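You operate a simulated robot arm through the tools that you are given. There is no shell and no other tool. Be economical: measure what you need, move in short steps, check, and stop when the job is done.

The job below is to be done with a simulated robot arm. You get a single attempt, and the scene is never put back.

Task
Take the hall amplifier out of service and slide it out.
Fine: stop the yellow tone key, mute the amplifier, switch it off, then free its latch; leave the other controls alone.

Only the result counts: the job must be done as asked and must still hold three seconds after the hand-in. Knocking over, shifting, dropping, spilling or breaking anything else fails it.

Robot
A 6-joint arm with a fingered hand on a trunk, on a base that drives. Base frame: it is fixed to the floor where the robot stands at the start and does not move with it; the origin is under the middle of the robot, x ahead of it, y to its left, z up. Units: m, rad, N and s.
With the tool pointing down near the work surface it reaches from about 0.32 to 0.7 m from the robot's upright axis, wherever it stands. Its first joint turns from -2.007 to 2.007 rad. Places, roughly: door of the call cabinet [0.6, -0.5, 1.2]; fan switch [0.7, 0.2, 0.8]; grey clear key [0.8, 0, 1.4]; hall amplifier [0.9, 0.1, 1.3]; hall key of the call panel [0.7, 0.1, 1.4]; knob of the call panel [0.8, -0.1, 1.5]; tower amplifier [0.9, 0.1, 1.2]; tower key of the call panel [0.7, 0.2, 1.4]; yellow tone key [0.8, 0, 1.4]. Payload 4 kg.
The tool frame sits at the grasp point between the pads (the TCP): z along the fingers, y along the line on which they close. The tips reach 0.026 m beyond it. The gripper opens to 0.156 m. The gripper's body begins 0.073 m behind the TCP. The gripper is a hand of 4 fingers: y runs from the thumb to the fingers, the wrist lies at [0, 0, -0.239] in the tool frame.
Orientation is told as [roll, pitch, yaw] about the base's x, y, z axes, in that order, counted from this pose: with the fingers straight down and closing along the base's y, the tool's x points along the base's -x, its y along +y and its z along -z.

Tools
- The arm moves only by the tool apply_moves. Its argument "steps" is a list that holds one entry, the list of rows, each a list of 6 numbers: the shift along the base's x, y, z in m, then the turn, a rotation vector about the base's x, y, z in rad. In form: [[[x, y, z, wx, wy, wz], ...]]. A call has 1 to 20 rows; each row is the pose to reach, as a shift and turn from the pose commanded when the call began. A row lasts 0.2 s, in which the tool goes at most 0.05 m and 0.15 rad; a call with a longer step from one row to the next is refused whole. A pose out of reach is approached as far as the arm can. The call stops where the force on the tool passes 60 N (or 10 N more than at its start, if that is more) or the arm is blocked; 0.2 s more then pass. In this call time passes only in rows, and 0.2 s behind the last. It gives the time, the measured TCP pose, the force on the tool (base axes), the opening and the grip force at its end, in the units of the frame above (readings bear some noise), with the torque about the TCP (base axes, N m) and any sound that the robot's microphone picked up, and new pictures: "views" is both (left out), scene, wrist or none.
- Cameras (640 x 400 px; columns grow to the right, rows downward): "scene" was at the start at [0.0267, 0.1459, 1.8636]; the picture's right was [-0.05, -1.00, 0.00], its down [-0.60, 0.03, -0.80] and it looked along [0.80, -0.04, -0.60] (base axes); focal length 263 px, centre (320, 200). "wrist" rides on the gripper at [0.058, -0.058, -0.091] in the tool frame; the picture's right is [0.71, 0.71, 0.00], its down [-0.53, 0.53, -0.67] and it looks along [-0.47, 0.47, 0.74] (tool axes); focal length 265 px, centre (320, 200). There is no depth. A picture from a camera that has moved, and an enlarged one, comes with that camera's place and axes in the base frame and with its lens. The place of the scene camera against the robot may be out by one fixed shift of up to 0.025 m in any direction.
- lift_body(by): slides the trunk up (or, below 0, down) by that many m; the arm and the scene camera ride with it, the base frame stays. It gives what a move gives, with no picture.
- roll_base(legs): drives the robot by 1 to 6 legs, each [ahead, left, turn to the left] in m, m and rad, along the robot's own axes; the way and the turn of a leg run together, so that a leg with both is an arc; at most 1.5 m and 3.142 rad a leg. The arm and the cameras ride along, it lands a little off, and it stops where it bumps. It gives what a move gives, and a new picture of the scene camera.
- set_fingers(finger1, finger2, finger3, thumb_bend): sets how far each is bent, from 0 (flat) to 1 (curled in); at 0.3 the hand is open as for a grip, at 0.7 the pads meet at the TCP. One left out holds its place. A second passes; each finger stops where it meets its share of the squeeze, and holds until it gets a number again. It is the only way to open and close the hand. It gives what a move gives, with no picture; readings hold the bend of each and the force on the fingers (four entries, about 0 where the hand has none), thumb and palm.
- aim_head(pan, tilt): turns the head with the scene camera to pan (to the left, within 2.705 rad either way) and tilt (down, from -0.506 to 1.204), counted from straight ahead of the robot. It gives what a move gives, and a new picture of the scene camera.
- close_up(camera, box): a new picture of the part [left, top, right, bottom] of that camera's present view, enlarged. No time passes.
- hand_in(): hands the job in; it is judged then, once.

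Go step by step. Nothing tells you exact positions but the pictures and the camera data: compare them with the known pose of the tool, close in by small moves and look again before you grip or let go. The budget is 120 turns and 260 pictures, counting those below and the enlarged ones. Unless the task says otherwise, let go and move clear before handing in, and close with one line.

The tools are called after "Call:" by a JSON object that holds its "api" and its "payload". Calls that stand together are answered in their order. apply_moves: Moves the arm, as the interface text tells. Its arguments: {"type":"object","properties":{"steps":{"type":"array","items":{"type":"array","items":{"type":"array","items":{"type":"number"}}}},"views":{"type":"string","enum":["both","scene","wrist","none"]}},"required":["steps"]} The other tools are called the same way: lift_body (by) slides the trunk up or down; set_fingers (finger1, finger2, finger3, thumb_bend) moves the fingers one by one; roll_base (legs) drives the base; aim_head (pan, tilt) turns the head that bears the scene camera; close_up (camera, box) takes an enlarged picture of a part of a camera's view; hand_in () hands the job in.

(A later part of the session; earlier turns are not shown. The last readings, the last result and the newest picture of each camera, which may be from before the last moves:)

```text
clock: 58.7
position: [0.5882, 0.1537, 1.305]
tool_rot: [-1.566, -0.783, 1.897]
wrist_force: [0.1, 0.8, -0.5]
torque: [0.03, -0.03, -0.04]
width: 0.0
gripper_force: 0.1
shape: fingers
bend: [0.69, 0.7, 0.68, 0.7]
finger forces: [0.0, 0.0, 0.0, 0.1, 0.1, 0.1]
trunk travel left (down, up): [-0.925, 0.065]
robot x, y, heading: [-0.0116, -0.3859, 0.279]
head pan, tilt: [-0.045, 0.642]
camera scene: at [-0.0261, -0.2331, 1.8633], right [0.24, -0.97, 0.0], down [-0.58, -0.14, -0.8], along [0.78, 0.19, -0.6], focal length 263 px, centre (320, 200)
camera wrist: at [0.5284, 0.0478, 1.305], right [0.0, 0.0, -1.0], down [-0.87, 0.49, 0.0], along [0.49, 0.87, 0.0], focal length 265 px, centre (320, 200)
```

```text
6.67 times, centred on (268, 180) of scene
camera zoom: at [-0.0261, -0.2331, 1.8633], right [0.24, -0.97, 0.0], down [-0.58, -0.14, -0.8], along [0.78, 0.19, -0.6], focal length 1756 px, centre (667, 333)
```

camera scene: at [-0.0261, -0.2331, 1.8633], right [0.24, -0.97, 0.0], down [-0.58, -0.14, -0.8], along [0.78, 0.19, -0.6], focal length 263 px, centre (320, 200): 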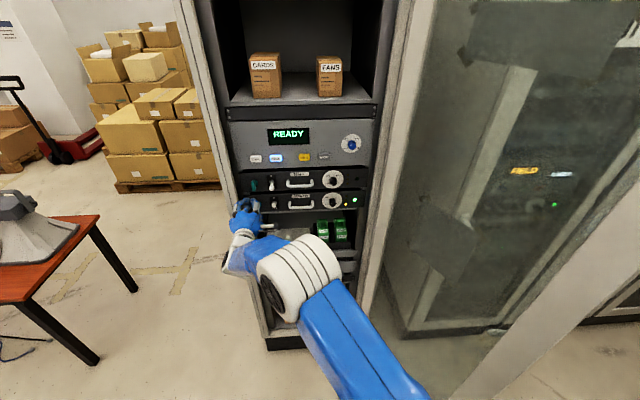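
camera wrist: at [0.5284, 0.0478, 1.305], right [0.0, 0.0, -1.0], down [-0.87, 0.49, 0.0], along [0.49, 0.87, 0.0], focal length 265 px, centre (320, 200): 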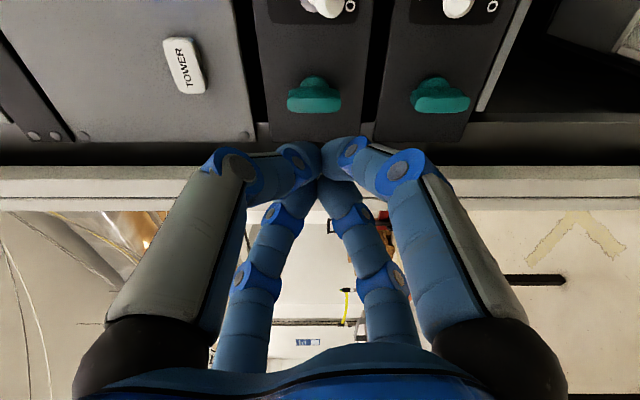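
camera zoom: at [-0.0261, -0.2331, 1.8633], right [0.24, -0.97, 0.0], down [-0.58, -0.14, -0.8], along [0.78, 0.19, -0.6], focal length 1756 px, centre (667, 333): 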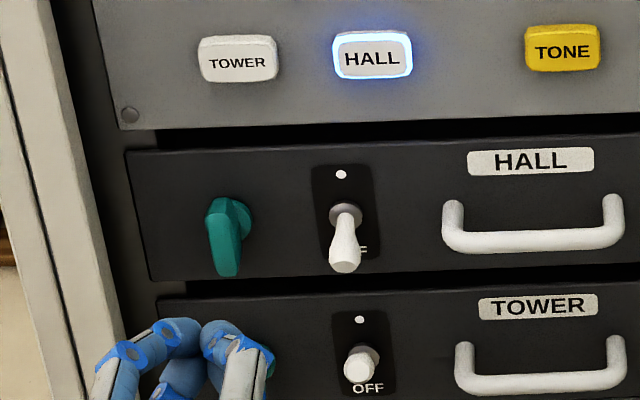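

The latch is a wing handle standing upright, centred on its hub. I open the digits around it and approach partway.

Call:
{"api": "set_fingers", "payload": {"finger1": 0.48, "finger2": 0.48, "finger3": 0.48, "thumb_bend": 0.48}}

Call:
{"api": "apply_moves", "payload": {"steps": [[[0.025, 0.003, 0.004, 0, 0, 0], [0.052, 0.011, 0.004, 0, 0, 0]]]}}

Call:
{"api": "close_up", "payload": {"camera": "scene", "box": [220, 150, 316, 210]}}

Call:
{"api": "close_up", "payload": {"camera": "wrist", "box": [200, 50, 440, 200]}}

```text
clock: 59.7
position: [0.5874, 0.1524, 1.3058]
tool_rot: [-1.566, -0.782, 1.897]
wrist_force: [-1.1, 0.2, -0.4]
torque: [-0.06, -0.03, -0.01]
width: 0.0565
gripper_force: 0.1
shape: fingers
bend: [0.48, 0.48, 0.48, 0.48]
finger forces: [0.0, 0.0, 0.1, 0.0, 0.0, 0.0]
trunk travel left (down, up): [-0.925, 0.065]
robot x, y, heading: [-0.0102, -0.3854, 0.28]
head pan, tilt: [-0.045, 0.642]
```

```text
clock: 60.3
position: [0.6408, 0.165, 1.3095]
tool_rot: [-1.563, -0.783, 1.895]
wrist_force: [0.7, -0.1, 0.1]
torque: [-0.01, -0.01, 0.0]
width: 0.0563
gripper_force: 0.1
shape: fingers
bend: [0.48, 0.48, 0.48, 0.48]
finger forces: [0.0, 0.0, 0.0, 0.0, 0.0, 0.1]
trunk travel left (down, up): [-0.925, 0.065]
robot x, y, heading: [-0.0098, -0.3849, 0.282]
head pan, tilt: [-0.045, 0.642]
camera scene: at [-0.0253, -0.2359, 1.8635], right [0.24, -0.97, 0.0], down [-0.58, -0.14, -0.8], along [0.78, 0.19, -0.6], focal length 263 px, centre (320, 200)
camera wrist: at [0.581, 0.0577, 1.3095], right [0.0, 0.0, -1.0], down [-0.87, 0.49, 0.0], along [0.49, 0.87, -0.01], focal length 265 px, centre (320, 200)
```

scene: 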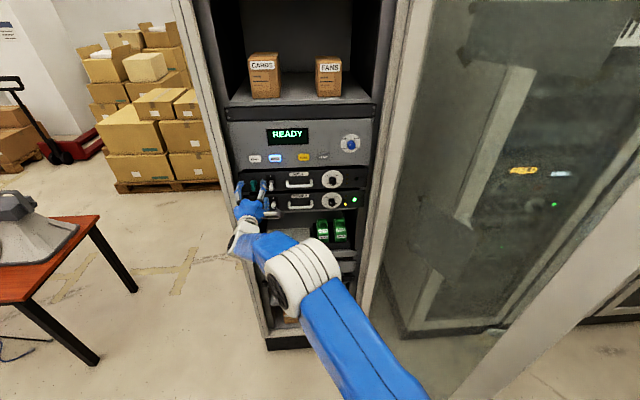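
wrist: 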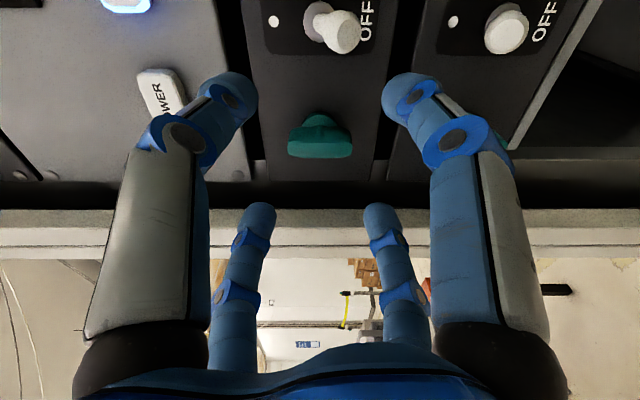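

```text
6.67 times, centred on (268, 180) of scene
camera zoom: at [-0.0253, -0.2359, 1.8635], right [0.24, -0.97, 0.0], down [-0.58, -0.14, -0.8], along [0.78, 0.19, -0.6], focal length 1756 px, centre (667, 333)
```

zoom: 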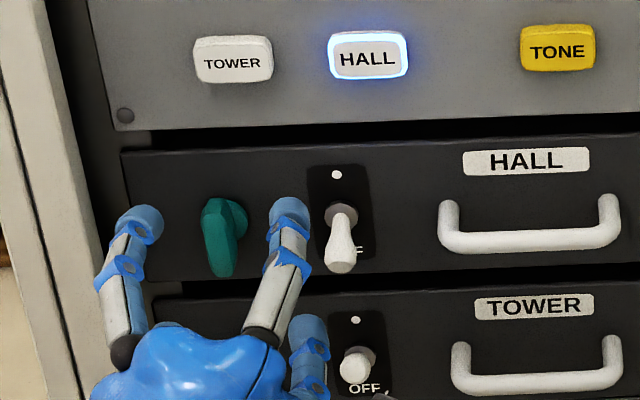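

```text
2.67 times, centred on (320, 125) of wrist
camera zoom: at [0.581, 0.0577, 1.3095], right [0.0, 0.0, -1.0], down [-0.87, 0.49, 0.0], along [0.49, 0.87, -0.01], focal length 708 px, centre (320, 400)
```

zoom: 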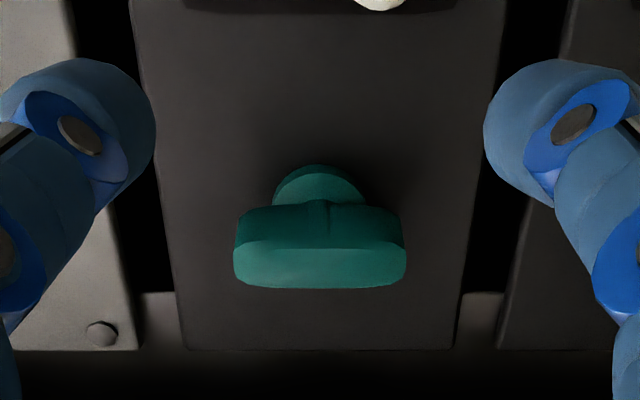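

The wing is centred on the axis. I narrow the digits to stay clear of the toggle and move in.

Call:
{"api": "set_fingers", "payload": {"finger1": 0.54, "finger2": 0.54, "finger3": 0.54, "thumb_bend": 0.54}}

Call:
{"api": "apply_moves", "payload": {"steps": [[[0.025, 0.009, 0, 0, 0, 0], [0.042, 0.0145, 0, 0, 0, 0]]]}}

Call:
{"api": "close_up", "payload": {"camera": "scene", "box": [220, 150, 316, 210]}}

Call:
{"api": "close_up", "payload": {"camera": "wrist", "box": [200, 50, 440, 200]}}

```text
clock: 61.3
position: [0.6392, 0.1631, 1.3101]
tool_rot: [-1.565, -0.781, 1.898]
wrist_force: [-0.6, 0.2, 0.3]
torque: [-0.02, 0.04, 0.01]
width: 0.0402
gripper_force: 0.0
shape: fingers
bend: [0.54, 0.54, 0.54, 0.54]
finger forces: [0.0, 0.1, 0.1, 0.0, 0.0, 0.0]
trunk travel left (down, up): [-0.925, 0.065]
robot x, y, heading: [-0.0117, -0.3872, 0.283]
head pan, tilt: [-0.045, 0.642]
```

```text
clock: 61.9
position: [0.6816, 0.1781, 1.3103]
tool_rot: [-1.566, -0.785, 1.897]
wrist_force: [0.0, -0.1, 0.3]
torque: [0.02, 0.02, 0.0]
width: 0.0401
gripper_force: 0.1
shape: fingers
bend: [0.54, 0.54, 0.54, 0.54]
finger forces: [0.0, 0.1, 0.0, 0.1, 0.0, 0.0]
trunk travel left (down, up): [-0.925, 0.065]
robot x, y, heading: [-0.0102, -0.384, 0.282]
head pan, tilt: [-0.045, 0.642]
camera scene: at [-0.0273, -0.2371, 1.8636], right [0.23, -0.97, 0.0], down [-0.58, -0.14, -0.8], along [0.78, 0.19, -0.6], focal length 263 px, centre (320, 200)
camera wrist: at [0.6218, 0.0704, 1.3107], right [0.0, 0.0, -1.0], down [-0.87, 0.49, 0.0], along [0.49, 0.87, 0.0], focal length 265 px, centre (320, 200)
```

scene: 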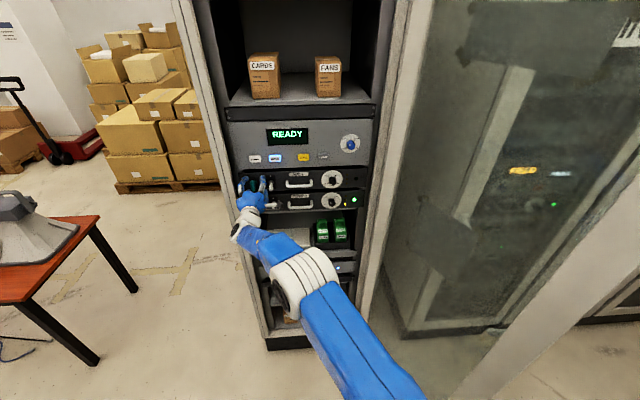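
wrist: 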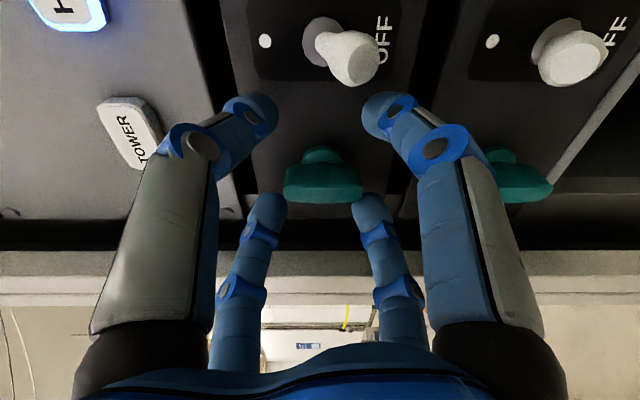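

```text
6.67 times, centred on (268, 180) of scene
camera zoom: at [-0.0273, -0.2371, 1.8636], right [0.23, -0.97, 0.0], down [-0.58, -0.14, -0.8], along [0.78, 0.19, -0.6], focal length 1756 px, centre (667, 333)
```

zoom: 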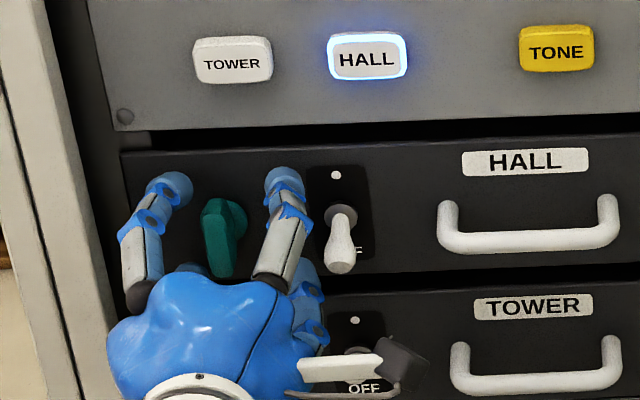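

```text
2.67 times, centred on (320, 125) of wrist
camera zoom: at [0.6218, 0.0704, 1.3107], right [0.0, 0.0, -1.0], down [-0.87, 0.49, 0.0], along [0.49, 0.87, 0.0], focal length 708 px, centre (320, 400)
```

zoom: 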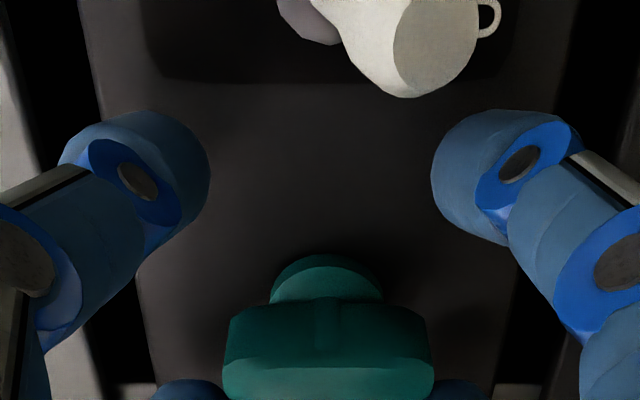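

Well placed around the wing; I close firmly.

Call:
{"api": "set_fingers", "payload": {"finger1": 0.8, "finger2": 0.8, "finger3": 0.8, "thumb_bend": 0.8}}

Call:
{"api": "close_up", "payload": {"camera": "wrist", "box": [200, 50, 440, 200]}}

```text
clock: 62.9
position: [0.6796, 0.1781, 1.313]
tool_rot: [-1.572, -0.781, 1.902]
wrist_force: [-1.4, 6.6, 7.5]
torque: [0.08, -0.14, 0.24]
width: 0.0
gripper_force: 8.1
shape: fingers
bend: [0.72, 0.61, 0.6, 0.73]
finger forces: [0.1, 8.0, 7.8, 0.1, 0.1, 0.0]
trunk travel left (down, up): [-0.925, 0.065]
robot x, y, heading: [-0.0123, -0.3858, 0.281]
head pan, tilt: [-0.045, 0.642]
```

```text
2.67 times, centred on (320, 125) of wrist
camera zoom: at [0.6199, 0.071, 1.3124], right [0.0, 0.0, -1.0], down [-0.87, 0.49, 0.0], along [0.49, 0.87, 0.0], focal length 708 px, centre (320, 400)
```

zoom: 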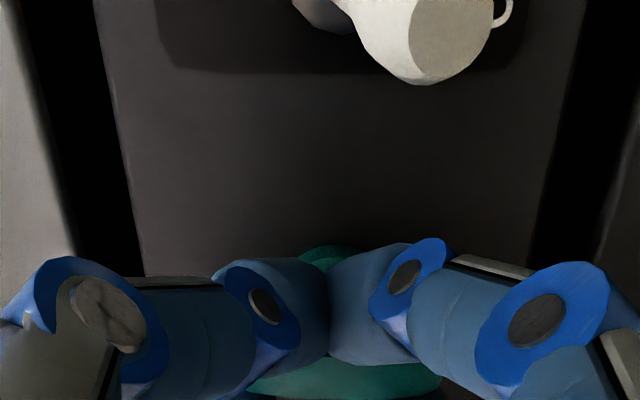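

The left pair holds the wing's flank while the right pair met itself; I spread the right pair to match, then try a small counter-clockwise turn.

Call:
{"api": "set_fingers", "payload": {"finger1": 0.64, "thumb_bend": 0.64}}

Call:
{"api": "apply_moves", "payload": {"steps": [[[0, 0, 0, -0.1, -0.034, 0], [0, 0, 0, -0.2, -0.068, 0], [0, 0, 0, -0.3, -0.101, 0]]], "views": "wrist"}}

Call:
{"api": "close_up", "payload": {"camera": "scene", "box": [230, 165, 294, 205]}}

```text
clock: 63.9
position: [0.6808, 0.1804, 1.3106]
tool_rot: [-1.564, -0.781, 1.898]
wrist_force: [-3.6, 12.6, 0.1]
torque: [-0.03, 0.0, 0.29]
width: 0.0116
gripper_force: 6.4
shape: fingers
bend: [0.64, 0.63, 0.62, 0.64]
finger forces: [0.1, 7.2, 5.9, 0.0, 0.0, 0.0]
trunk travel left (down, up): [-0.925, 0.065]
robot x, y, heading: [-0.0113, -0.3861, 0.28]
head pan, tilt: [-0.045, 0.642]
```

```text
clock: 64.7
position: [0.6805, 0.1803, 1.3105]
tool_rot: [-1.568, -0.465, 1.9]
wrist_force: [-4.7, 14.2, -0.2]
torque: [0.1, 0.05, 0.26]
width: 0.0114
gripper_force: 7.1
shape: fingers
bend: [0.64, 0.63, 0.63, 0.64]
finger forces: [0.0, 9.7, 4.5, 0.1, 0.0, 0.0]
trunk travel left (down, up): [-0.925, 0.065]
robot x, y, heading: [-0.0121, -0.3837, 0.282]
head pan, tilt: [-0.045, 0.642]
camera wrist: at [0.6188, 0.0769, 1.3369], right [0.1, -0.3, -0.95], down [-0.86, 0.45, -0.23], along [0.5, 0.84, -0.21], focal length 265 px, centre (320, 200)
```

wrist: 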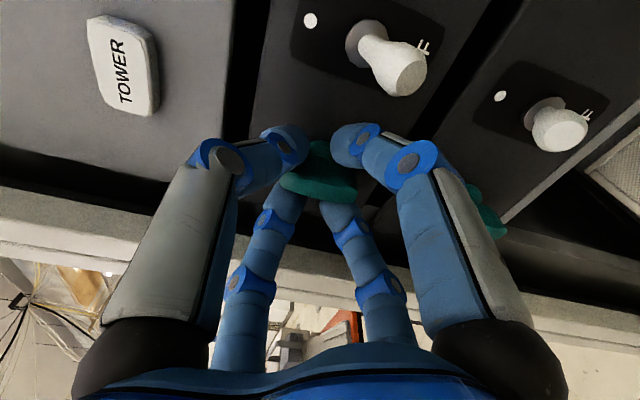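

```text
10.00 times, centred on (262, 185) of scene
camera zoom: at [-0.0294, -0.2339, 1.8633], right [0.23, -0.97, 0.0], down [-0.58, -0.14, -0.8], along [0.78, 0.19, -0.6], focal length 2634 px, centre (900, 350)
```

zoom: 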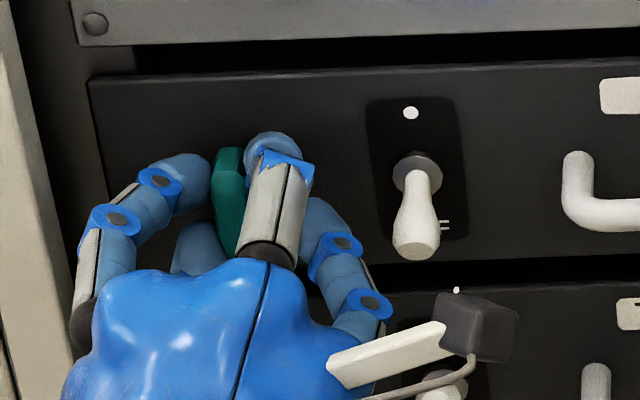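

Call:
{"api": "close_up", "payload": {"camera": "wrist", "box": [240, 110, 400, 210]}}

Call:
{"api": "apply_moves", "payload": {"steps": [[[0, 0, 0, -0.1, -0.034, 0], [0, 0, 0, -0.2, -0.068, 0], [0, 0, 0, -0.3, -0.101, 0]]], "views": "wrist"}}

Call:
{"api": "close_up", "payload": {"camera": "wrist", "box": [240, 110, 400, 210]}}

Call:
{"api": "close_up", "payload": {"camera": "scene", "box": [230, 165, 294, 205]}}

```text
4.00 times, centred on (320, 160) of wrist
camera zoom: at [0.6188, 0.0769, 1.3369], right [0.1, -0.3, -0.95], down [-0.86, 0.45, -0.23], along [0.5, 0.84, -0.21], focal length 1062 px, centre (320, 360)
```

zoom: 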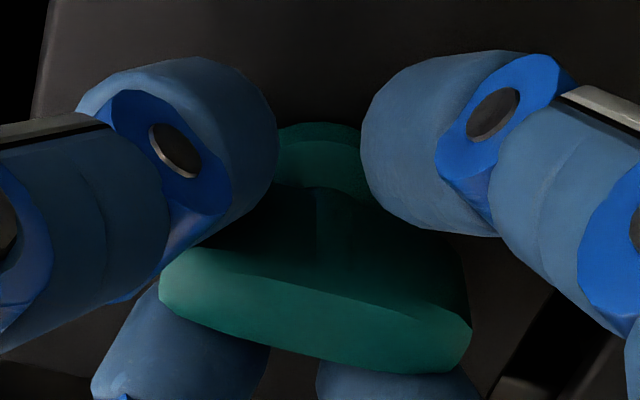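

```text
clock: 65.5
position: [0.6808, 0.1781, 1.3126]
tool_rot: [-1.566, -0.148, 1.896]
wrist_force: [-1.5, 9.2, 1.5]
torque: [0.63, 0.08, 0.05]
width: 0.0122
gripper_force: 17.5
shape: fingers
bend: [0.64, 0.64, 0.62, 0.64]
finger forces: [0.0, 15.8, 6.2, 0.0, 13.0, 0.0]
trunk travel left (down, up): [-0.925, 0.065]
robot x, y, heading: [-0.0114, -0.3829, 0.283]
head pan, tilt: [-0.045, 0.642]
camera wrist: at [0.6157, 0.0864, 1.3603], right [0.19, -0.57, -0.8], down [-0.83, 0.35, -0.44], along [0.53, 0.75, -0.4], focal length 265 px, centre (320, 200)
```

wrist: 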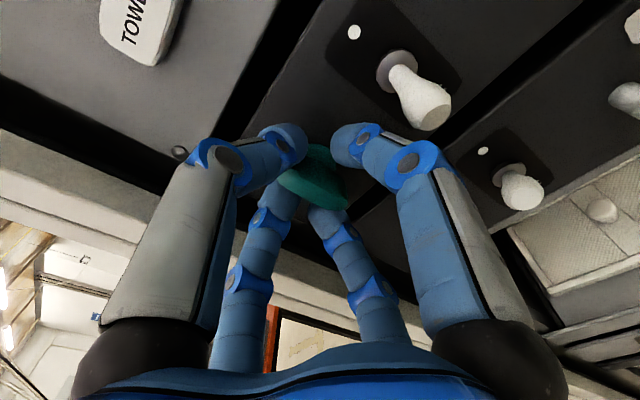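

```text
4.00 times, centred on (320, 160) of wrist
camera zoom: at [0.6157, 0.0864, 1.3603], right [0.19, -0.57, -0.8], down [-0.83, 0.35, -0.44], along [0.53, 0.75, -0.4], focal length 1062 px, centre (320, 360)
```

zoom: 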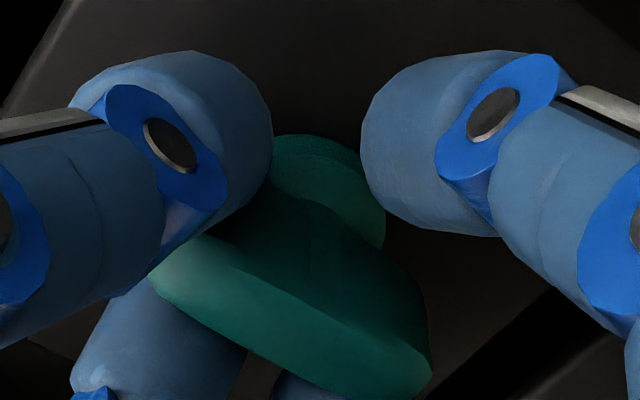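

```text
10.00 times, centred on (262, 185) of scene
camera zoom: at [-0.0287, -0.2356, 1.8635], right [0.23, -0.97, 0.0], down [-0.58, -0.14, -0.8], along [0.78, 0.19, -0.6], focal length 2634 px, centre (900, 350)
```

zoom: 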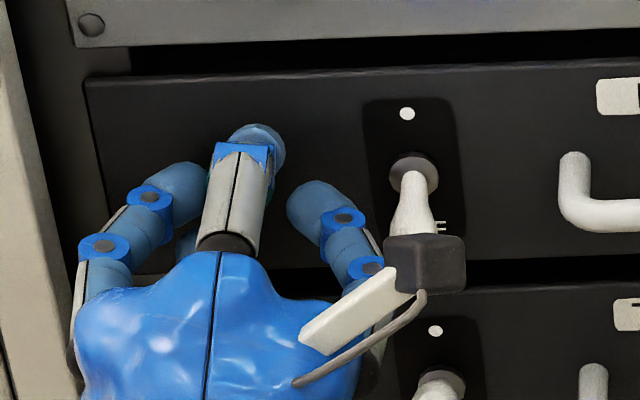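

The wing resisted at 0.6 N m without visibly turning. I try the other way round.

Call:
{"api": "apply_moves", "payload": {"steps": [[[0, 0, 0, 0.13, 0.044, 0], [0, 0, 0, 0.26, 0.088, 0], [0, 0, 0, 0.39, 0.131, 0], [0, 0, 0, 0.52, 0.175, 0], [0, 0, 0, 0.65, 0.219, 0], [0, 0, 0, 0.78, 0.263, 0], [0, 0, 0, 0.91, 0.307, 0], [0, 0, 0, 1.04, 0.351, 0]]], "views": "wrist"}}

Call:
{"api": "close_up", "payload": {"camera": "wrist", "box": [240, 110, 400, 210]}}

Call:
{"api": "close_up", "payload": {"camera": "scene", "box": [230, 165, 294, 205]}}

```text
clock: 67.3
position: [0.681, 0.1784, 1.3123]
tool_rot: [-1.576, -1.248, 1.904]
wrist_force: [-3.5, 11.7, 1.9]
torque: [0.04, 0.0, 0.3]
width: 0.0123
gripper_force: 5.3
shape: fingers
bend: [0.64, 0.62, 0.65, 0.64]
finger forces: [0.0, 7.4, 3.5, 0.0, 0.0, 0.0]
trunk travel left (down, up): [-0.925, 0.065]
robot x, y, heading: [-0.0113, -0.385, 0.284]
head pan, tilt: [-0.045, 0.642]
camera wrist: at [0.6175, 0.0803, 1.2747], right [-0.14, 0.42, -0.89], down [-0.85, 0.41, 0.33], along [0.51, 0.81, 0.3], focal length 265 px, centre (320, 200)
```

wrist: 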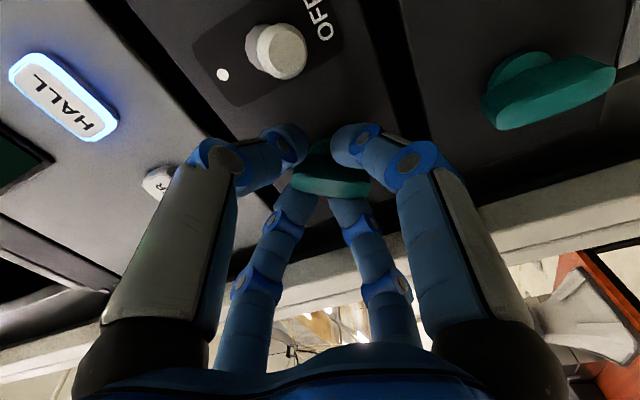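

```text
4.00 times, centred on (320, 160) of wrist
camera zoom: at [0.6175, 0.0803, 1.2747], right [-0.14, 0.42, -0.89], down [-0.85, 0.41, 0.33], along [0.51, 0.81, 0.3], focal length 1062 px, centre (320, 360)
```

zoom: 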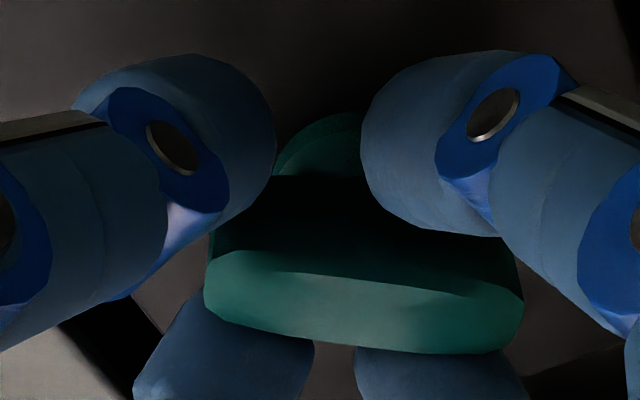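

```text
10.00 times, centred on (262, 185) of scene
camera zoom: at [-0.0293, -0.2344, 1.8634], right [0.23, -0.97, 0.0], down [-0.58, -0.14, -0.8], along [0.78, 0.19, -0.6], focal length 2634 px, centre (900, 350)
```

zoom: 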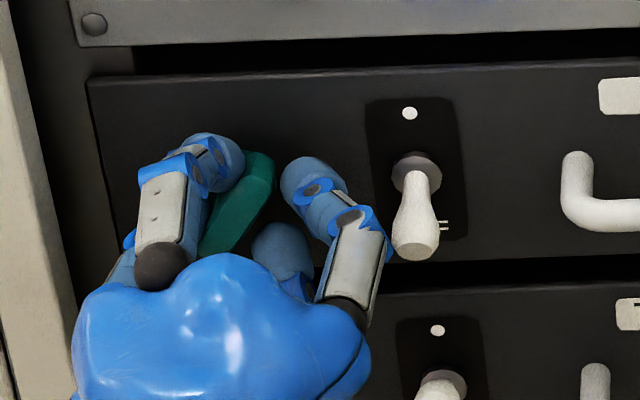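

Clockwise works: the wing's top now tilts right. I keep turning.

Call:
{"api": "apply_moves", "payload": {"steps": [[[0, 0, 0, 0.13, 0.044, 0], [0, 0, 0, 0.26, 0.088, 0], [0, 0, 0, 0.39, 0.131, 0], [0, 0, 0, 0.52, 0.175, 0], [0, 0, 0, 0.65, 0.219, 0], [0, 0, 0, 0.78, 0.263, 0], [0, 0, 0, 0.91, 0.307, 0], [0, 0, 0, 1.04, 0.351, 0]]], "views": "wrist"}}

Call:
{"api": "close_up", "payload": {"camera": "wrist", "box": [240, 110, 400, 210]}}

Call:
{"api": "close_up", "payload": {"camera": "scene", "box": [230, 165, 294, 205]}}

```text
clock: 69.1
position: [0.6798, 0.1762, 1.3115]
tool_rot: [1.577, -0.795, -1.248]
wrist_force: [0.8, -1.0, 2.0]
torque: [-0.02, -0.1, -0.08]
width: 0.0115
gripper_force: 3.9
shape: fingers
bend: [0.64, 0.66, 0.67, 0.63]
finger forces: [1.8, 2.1, 2.7, 0.0, 1.4, 0.0]
trunk travel left (down, up): [-0.925, 0.065]
robot x, y, heading: [-0.0098, -0.3873, 0.284]
head pan, tilt: [-0.045, 0.642]
camera wrist: at [0.5952, 0.1463, 1.2285], right [-0.32, 0.95, -0.01], down [-0.64, -0.21, 0.74], along [0.7, 0.24, 0.67], focal length 265 px, centre (320, 200)
```

wrist: 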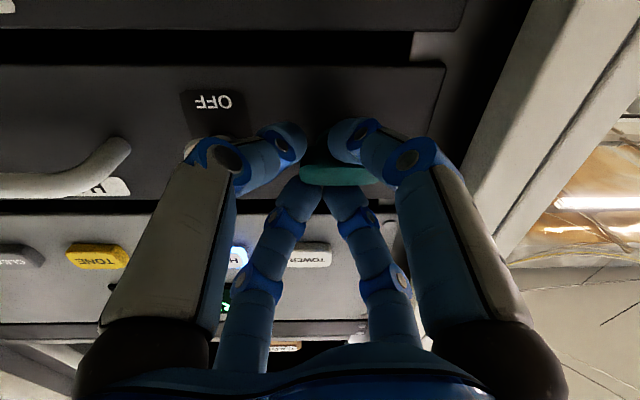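

```text
4.00 times, centred on (320, 160) of wrist
camera zoom: at [0.5952, 0.1463, 1.2285], right [-0.32, 0.95, -0.01], down [-0.64, -0.21, 0.74], along [0.7, 0.24, 0.67], focal length 1062 px, centre (320, 360)
```

zoom: 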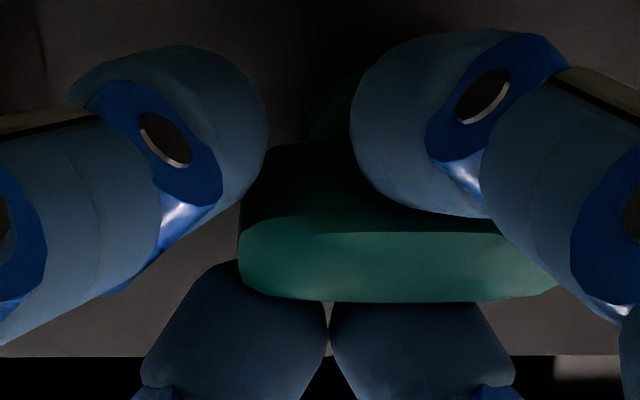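

```text
10.00 times, centred on (262, 185) of scene
camera zoom: at [-0.0284, -0.2382, 1.8637], right [0.23, -0.97, 0.0], down [-0.58, -0.14, -0.8], along [0.78, 0.19, -0.6], focal length 2634 px, centre (900, 350)
```

zoom: 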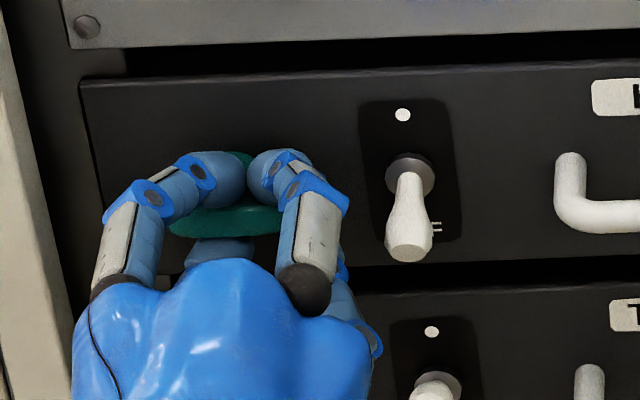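

The wing is horizontal. I nudge slightly further to feel for the stop.

Call:
{"api": "apply_moves", "payload": {"steps": [[[0, 0, 0, 0.09, 0.03, 0]]], "views": "none"}}

Call:
{"api": "set_fingers", "payload": {"finger1": 0.52, "finger2": 0.52, "finger3": 0.52, "thumb_bend": 0.52}}

Call:
{"api": "apply_moves", "payload": {"steps": [[[-0.04, -0.0135, 0, 0, 0, 0], [-0.085, -0.029, 0, 0, 0, 0]]], "views": "wrist"}}

Call:
{"api": "close_up", "payload": {"camera": "scene", "box": [220, 150, 380, 250]}}

```text
clock: 69.5
position: [0.682, 0.1762, 1.3113]
tool_rot: [1.576, -0.699, -1.246]
wrist_force: [0.6, -1.7, 1.2]
torque: [-0.05, -0.02, -0.07]
width: 0.0108
gripper_force: 4.0
shape: fingers
bend: [0.64, 0.67, 0.67, 0.63]
finger forces: [2.4, 1.8, 3.2, 0.0, 1.2, 0.1]
trunk travel left (down, up): [-0.925, 0.065]
robot x, y, heading: [-0.0093, -0.3861, 0.281]
head pan, tilt: [-0.045, 0.642]
```

```text
clock: 70.5
position: [0.6817, 0.1756, 1.3122]
tool_rot: [1.578, -0.701, -1.247]
wrist_force: [0.6, 0.0, -0.9]
torque: [-0.01, 0.0, 0.03]
width: 0.0447
gripper_force: 0.1
shape: fingers
bend: [0.52, 0.52, 0.52, 0.52]
finger forces: [0.0, 0.0, 0.0, 0.0, 0.1, 0.0]
trunk travel left (down, up): [-0.925, 0.065]
robot x, y, heading: [-0.0131, -0.3836, 0.283]
head pan, tilt: [-0.045, 0.642]
```

```text
clock: 71.1
position: [0.5944, 0.146, 1.3135]
tool_rot: [1.581, -0.7, -1.25]
wrist_force: [-0.6, -0.3, -0.2]
torque: [-0.02, -0.01, -0.01]
width: 0.0447
gripper_force: 0.1
shape: fingers
bend: [0.52, 0.52, 0.52, 0.52]
finger forces: [0.0, 0.0, 0.1, 0.0, 0.0, 0.1]
trunk travel left (down, up): [-0.925, 0.065]
robot x, y, heading: [-0.0086, -0.3834, 0.285]
head pan, tilt: [-0.045, 0.642]
camera wrist: at [0.5061, 0.1244, 1.2305], right [-0.32, 0.94, 0.08], down [-0.62, -0.28, 0.74], along [0.72, 0.18, 0.67], focal length 265 px, centre (320, 200)
```

wrist: 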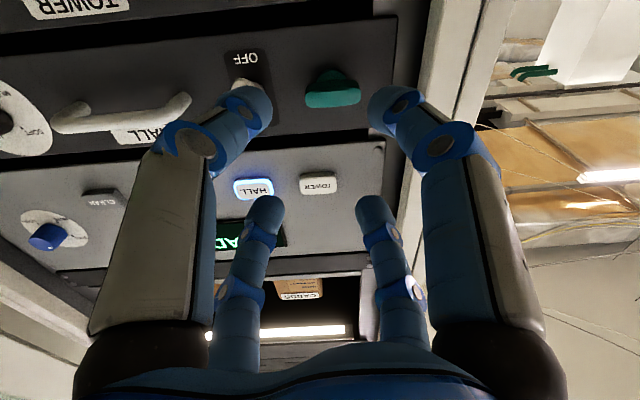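

```text
4.00 times, centred on (300, 200) of scene
camera zoom: at [-0.0304, -0.2385, 1.8637], right [0.23, -0.97, 0.0], down [-0.58, -0.14, -0.8], along [0.78, 0.19, -0.6], focal length 1054 px, centre (400, 200)
```

zoom: 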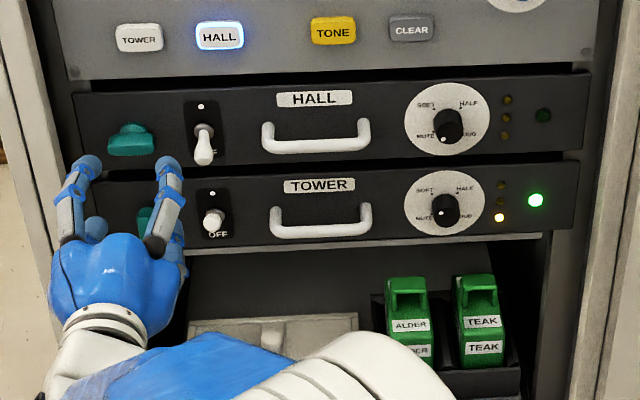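

The latch is free and horizontal. I move to the HALL handle with two digits above and two below the bar.

Call:
{"api": "set_fingers", "payload": {"finger1": 0.54, "finger2": 0.54, "finger3": 0.54, "thumb_bend": 0.54}}

Call:
{"api": "apply_moves", "payload": {"steps": [[[0.012, -0.038, -0.002, -0.045, -0.015, 0], [0.024, -0.076, -0.004, -0.09, -0.03, 0], [0.036, -0.114, -0.004, -0.09, -0.03, 0], [0.049, -0.151, -0.004, -0.09, -0.03, 0]]]}}

Call:
{"api": "close_up", "payload": {"camera": "scene", "box": [240, 150, 336, 210]}}

```text
clock: 72.1
position: [0.5939, 0.1475, 1.3135]
tool_rot: [1.579, -0.701, -1.248]
wrist_force: [-0.5, 0.2, -0.3]
torque: [0.01, 0.04, 0.0]
width: 0.0399
gripper_force: 0.0
shape: fingers
bend: [0.54, 0.54, 0.54, 0.54]
finger forces: [0.0, 0.0, 0.0, 0.0, 0.1, 0.0]
trunk travel left (down, up): [-0.925, 0.065]
robot x, y, heading: [-0.0128, -0.3847, 0.284]
head pan, tilt: [-0.045, 0.642]
```

```text
clock: 73.1
position: [0.6433, -0.0064, 1.3081]
tool_rot: [1.576, -0.794, -1.247]
wrist_force: [0.5, 0.0, 0.3]
torque: [0.0, -0.03, 0.03]
width: 0.0398
gripper_force: 0.0
shape: fingers
bend: [0.54, 0.54, 0.54, 0.54]
finger forces: [0.0, 0.0, 0.0, 0.0, 0.0, 0.1]
trunk travel left (down, up): [-0.925, 0.065]
robot x, y, heading: [-0.0124, -0.3803, 0.284]
head pan, tilt: [-0.045, 0.642]
camera scene: at [-0.0283, -0.2411, 1.864], right [0.23, -0.97, 0.0], down [-0.58, -0.14, -0.8], along [0.78, 0.19, -0.6], focal length 263 px, centre (320, 200)
camera wrist: at [0.5578, -0.036, 1.2248], right [-0.32, 0.95, -0.01], down [-0.64, -0.21, 0.74], along [0.7, 0.24, 0.67], focal length 265 px, centre (320, 200)
```

scene: 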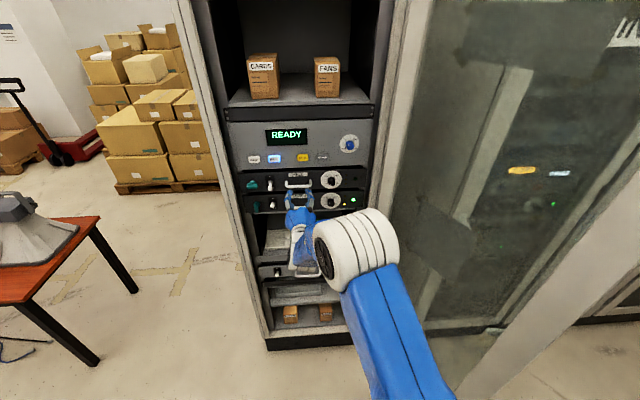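
wrist: 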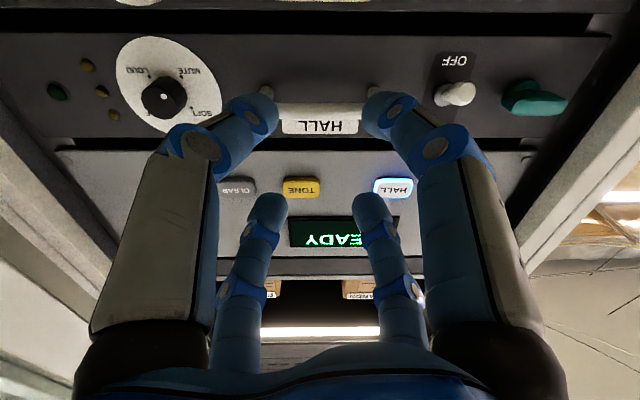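

```text
6.67 times, centred on (288, 180) of scene
camera zoom: at [-0.0283, -0.2411, 1.864], right [0.23, -0.97, 0.0], down [-0.58, -0.14, -0.8], along [0.78, 0.19, -0.6], focal length 1756 px, centre (533, 333)
```

zoom: 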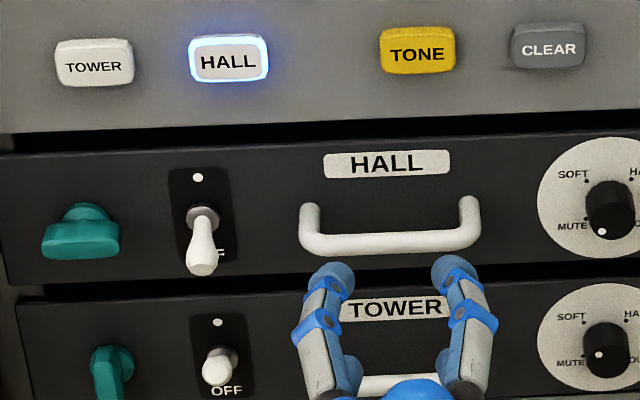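

Aligned with the bar. I advance around it and close.

Call:
{"api": "apply_moves", "payload": {"steps": [[[0.03, 0.01, 0, 0, 0, 0], [0.06, 0.0203, 0, 0, 0, 0], [0.085, 0.0288, 0, 0, 0, 0]]], "views": "wrist"}}

Call:
{"api": "close_up", "payload": {"camera": "scene", "box": [240, 150, 336, 210]}}

```text
clock: 73.9
position: [0.732, 0.0269, 1.3073]
tool_rot: [1.575, -0.799, -1.245]
wrist_force: [-0.2, 0.1, -0.4]
torque: [-0.04, -0.03, 0.02]
width: 0.0399
gripper_force: 0.0
shape: fingers
bend: [0.54, 0.54, 0.54, 0.54]
finger forces: [0.0, 0.0, 0.0, 0.0, 0.1, 0.0]
trunk travel left (down, up): [-0.925, 0.065]
robot x, y, heading: [-0.0148, -0.3838, 0.283]
head pan, tilt: [-0.045, 0.642]
camera wrist: at [0.6449, -0.0036, 1.2245], right [-0.32, 0.95, -0.01], down [-0.64, -0.21, 0.74], along [0.7, 0.25, 0.67], focal length 265 px, centre (320, 200)
```

wrist: 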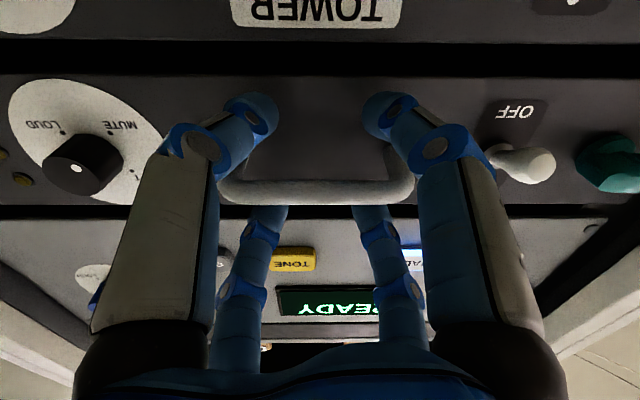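

```text
6.67 times, centred on (288, 180) of scene
camera zoom: at [-0.0269, -0.2358, 1.8635], right [0.24, -0.97, 0.0], down [-0.58, -0.14, -0.8], along [0.78, 0.19, -0.6], focal length 1756 px, centre (533, 333)
```

zoom: 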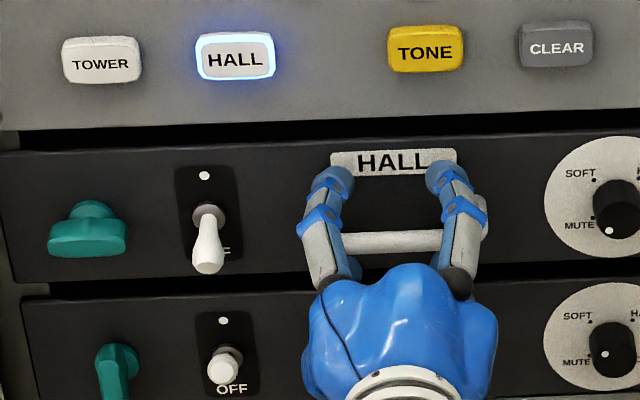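

The bar lies between the digit pairs. I close and pull gently.

Call:
{"api": "set_fingers", "payload": {"finger1": 0.8, "finger2": 0.8, "finger3": 0.8, "thumb_bend": 0.8}}

Call:
{"api": "apply_moves", "payload": {"steps": [[[-0.0095, -0.0031, 0, 0, 0, 0], [-0.019, -0.0062, 0, 0, 0, 0], [-0.0285, -0.0093, 0, 0, 0, 0], [-0.038, -0.0124, 0, 0, 0, 0]]], "views": "wrist"}}

Call:
{"api": "close_up", "payload": {"camera": "scene", "box": [220, 150, 380, 250]}}

```text
clock: 74.9
position: [0.7332, 0.0229, 1.3083]
tool_rot: [1.578, -0.796, -1.244]
wrist_force: [10.2, -2.3, -0.9]
torque: [0.03, 0.03, -0.08]
width: 0.0001
gripper_force: 11.0
shape: fingers
bend: [0.73, 0.72, 0.72, 0.73]
finger forces: [0.1, 11.0, 11.2, 0.1, 0.0, 0.0]
trunk travel left (down, up): [-0.925, 0.065]
robot x, y, heading: [-0.0106, -0.3856, 0.285]
head pan, tilt: [-0.045, 0.642]
```

```text
clock: 75.9
position: [0.6898, 0.012, 1.3087]
tool_rot: [1.579, -0.798, -1.246]
wrist_force: [-0.1, -0.8, -0.2]
torque: [-0.03, 0.0, -0.05]
width: 0.0
gripper_force: 0.1
shape: fingers
bend: [0.74, 0.73, 0.73, 0.73]
finger forces: [0.0, 0.0, 0.0, 0.0, 0.0, 0.0]
trunk travel left (down, up): [-0.925, 0.065]
robot x, y, heading: [-0.0095, -0.3849, 0.282]
head pan, tilt: [-0.045, 0.642]
camera wrist: at [0.6049, -0.0175, 1.2253], right [-0.32, 0.95, -0.01], down [-0.64, -0.21, 0.74], along [0.7, 0.25, 0.67], focal length 265 px, centre (320, 200)
```

wrist: 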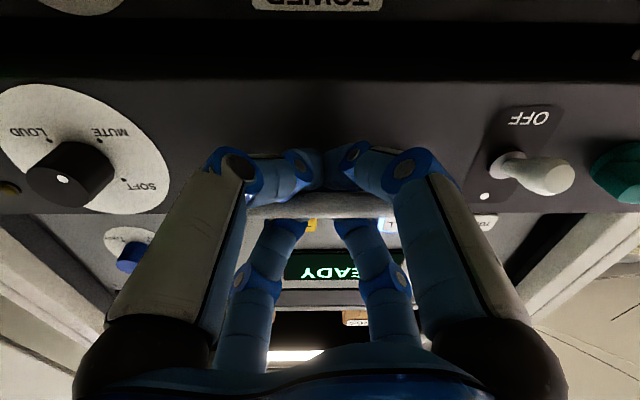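

```text
4.00 times, centred on (300, 200) of scene
camera zoom: at [-0.0296, -0.2384, 1.8637], right [0.23, -0.97, 0.0], down [-0.58, -0.14, -0.8], along [0.78, 0.19, -0.6], focal length 1054 px, centre (400, 200)
```

zoom: 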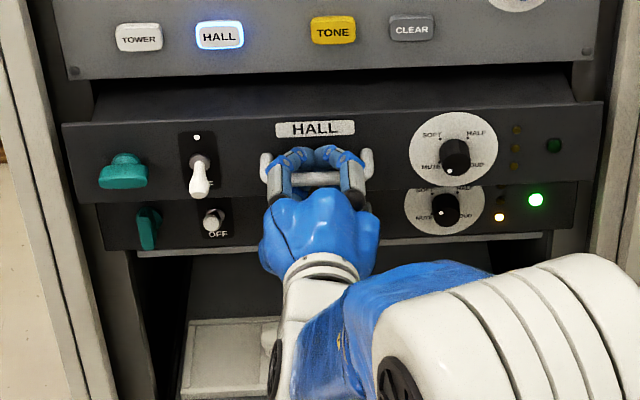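

It slides freely. I pull on another 0.1 m in small rows, watching the force.

Call:
{"api": "apply_moves", "payload": {"steps": [[[-0.019, -0.0062, 0, 0, 0, 0], [-0.038, -0.0124, 0, 0, 0, 0], [-0.057, -0.0186, 0, 0, 0, 0], [-0.076, -0.0248, 0, 0, 0, 0], [-0.095, -0.031, 0, 0, 0, 0]]], "views": "wrist"}}

Call:
{"api": "close_up", "payload": {"camera": "scene", "box": [200, 125, 392, 245]}}

```text
clock: 77.1
position: [0.5802, -0.0234, 1.3181]
tool_rot: [1.595, -0.796, -1.258]
wrist_force: [-1.5, -0.2, 0.8]
torque: [-0.05, 0.08, -0.03]
width: 0.0
gripper_force: 0.1
shape: fingers
bend: [0.74, 0.72, 0.72, 0.75]
finger forces: [0.0, 0.0, 0.0, 0.0, 0.0, 0.0]
trunk travel left (down, up): [-0.925, 0.065]
robot x, y, heading: [-0.0113, -0.3869, 0.285]
head pan, tilt: [-0.045, 0.642]
camera wrist: at [0.4947, -0.0533, 1.2335], right [-0.32, 0.95, -0.01], down [-0.65, -0.21, 0.73], along [0.69, 0.24, 0.68], focal length 265 px, centre (320, 200)
```

wrist: 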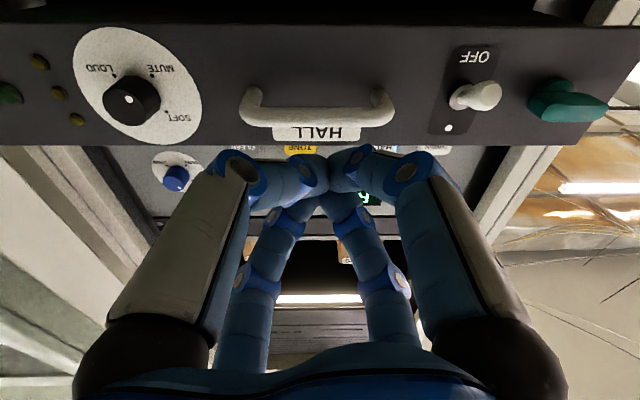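

```text
3.33 times, centred on (296, 185) of scene
camera zoom: at [-0.0535, -0.2468, 1.8643], right [0.23, -0.97, 0.0], down [-0.57, -0.14, -0.81], along [0.79, 0.19, -0.58], focal length 878 px, centre (400, 250)
```

zoom: 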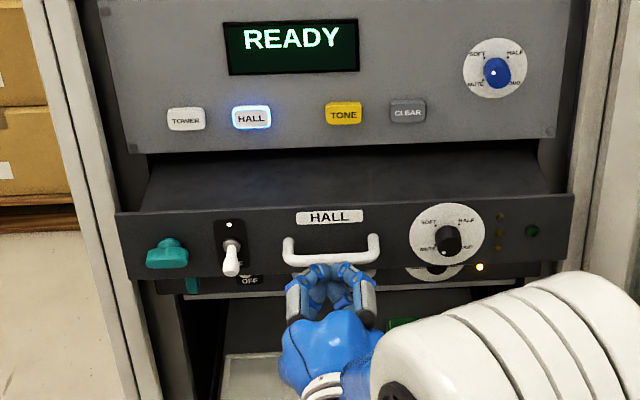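

The hand slipped off with the amplifier partly out (about 6 cm). I reopen and check the state.

Call:
{"api": "set_fingers", "payload": {"finger1": 0.54, "finger2": 0.54, "finger3": 0.54, "thumb_bend": 0.54}}

Call:
{"api": "close_up", "payload": {"camera": "wrist", "box": [0, 0, 640, 400]}}

Call:
{"api": "close_up", "payload": {"camera": "scene", "box": [200, 125, 392, 245]}}

```text
clock: 78.1
position: [0.5881, -0.0211, 1.3128]
tool_rot: [1.587, -0.794, -1.253]
wrist_force: [-1.1, -0.7, 0.8]
torque: [-0.01, 0.08, 0.02]
width: 0.0395
gripper_force: 0.0
shape: fingers
bend: [0.54, 0.54, 0.54, 0.54]
finger forces: [0.0, 0.1, 0.0, 0.0, 0.1, 0.0]
trunk travel left (down, up): [-0.925, 0.065]
robot x, y, heading: [-0.0144, -0.3832, 0.286]
head pan, tilt: [-0.045, 0.642]
```

```text
1.00 times, centred on (320, 200) of wrist (not enlarged: the box is as wide or as high as the picture)
camera zoom: at [0.5026, -0.051, 1.2302], right [-0.32, 0.95, -0.01], down [-0.64, -0.21, 0.74], along [0.69, 0.24, 0.68], focal length 265 px, centre (320, 200)
```

zoom: 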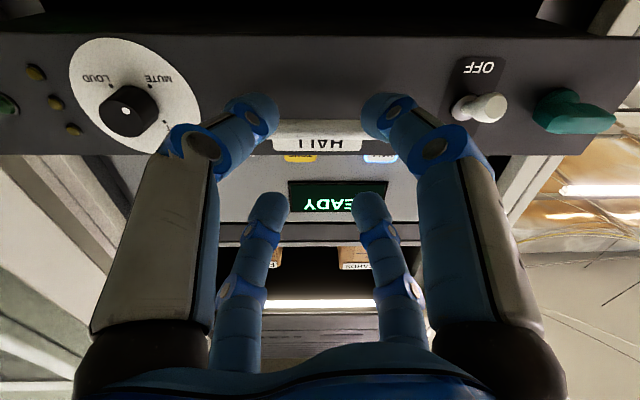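

```text
3.33 times, centred on (296, 185) of scene
camera zoom: at [-0.0417, -0.2423, 1.8639], right [0.23, -0.97, 0.0], down [-0.58, -0.14, -0.81], along [0.78, 0.19, -0.59], focal length 878 px, centre (400, 250)
```

zoom: 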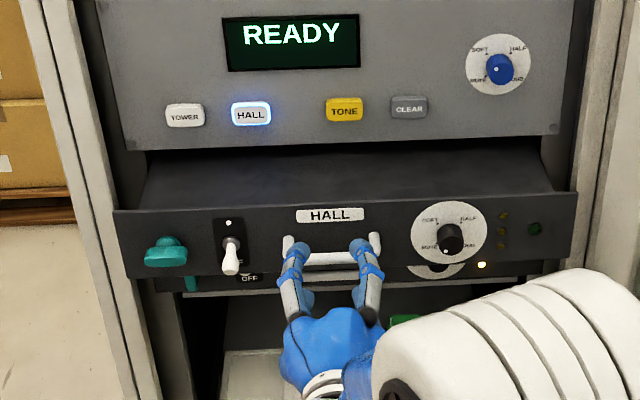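

Call:
{"api": "apply_moves", "payload": {"steps": [[[0, 0, 0, 0, 0, 0], [0, 0, 0, 0, 0, 0], [0, 0, 0, 0, 0, 0], [0, 0, 0, 0, 0, 0], [0.019, 0.0062, 0, 0, 0, 0]]], "views": "both"}}

Call:
{"api": "close_up", "payload": {"camera": "scene", "box": [220, 150, 380, 250]}}

```text
clock: 79.3
position: [0.6145, -0.0113, 1.3092]
tool_rot: [1.579, -0.798, -1.249]
wrist_force: [0.1, 0.2, -0.9]
torque: [0.01, -0.02, 0.03]
width: 0.0394
gripper_force: 0.0
shape: fingers
bend: [0.54, 0.54, 0.54, 0.54]
finger forces: [0.0, 0.1, 0.0, 0.0, 0.0, 0.0]
trunk travel left (down, up): [-0.925, 0.065]
robot x, y, heading: [-0.0092, -0.3873, 0.284]
head pan, tilt: [-0.045, 0.642]
camera scene: at [-0.0297, -0.2383, 1.8638], right [0.23, -0.97, 0.0], down [-0.58, -0.14, -0.8], along [0.78, 0.19, -0.6], focal length 263 px, centre (320, 200)
camera wrist: at [0.5294, -0.0418, 1.2259], right [-0.32, 0.95, -0.01], down [-0.64, -0.21, 0.74], along [0.7, 0.25, 0.67], focal length 265 px, centre (320, 200)
```

scene: 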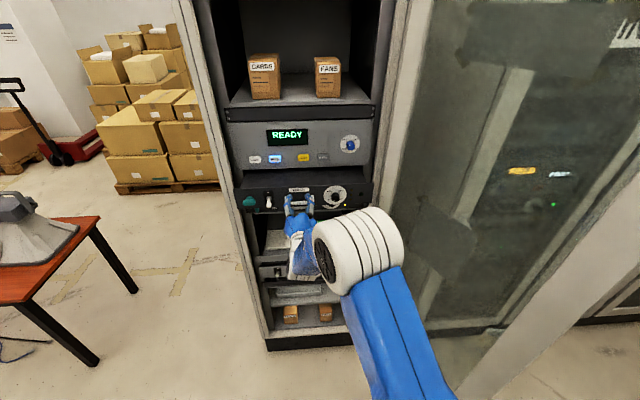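
wrist: 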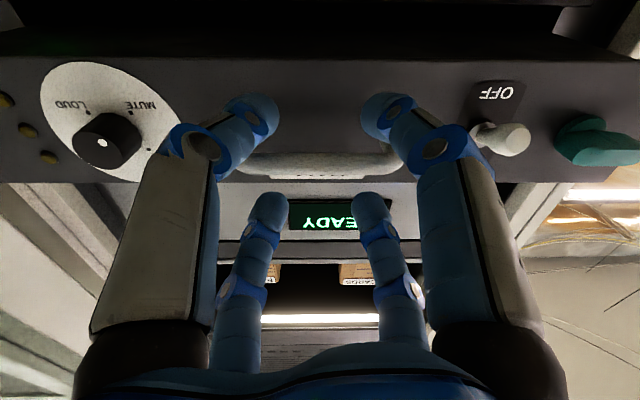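

```text
4.00 times, centred on (300, 200) of scene
camera zoom: at [-0.0297, -0.2383, 1.8638], right [0.23, -0.97, 0.0], down [-0.58, -0.14, -0.8], along [0.78, 0.19, -0.6], focal length 1054 px, centre (400, 200)
```

zoom: 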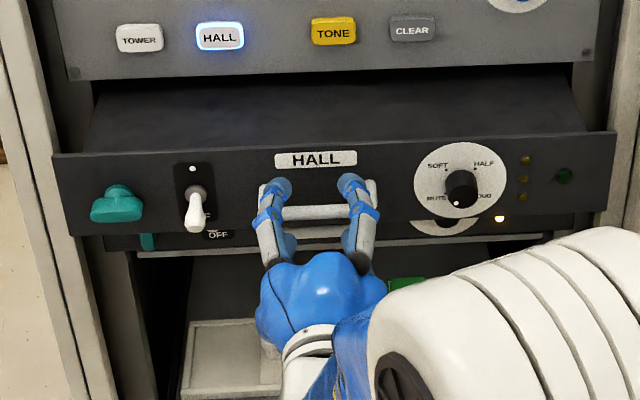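

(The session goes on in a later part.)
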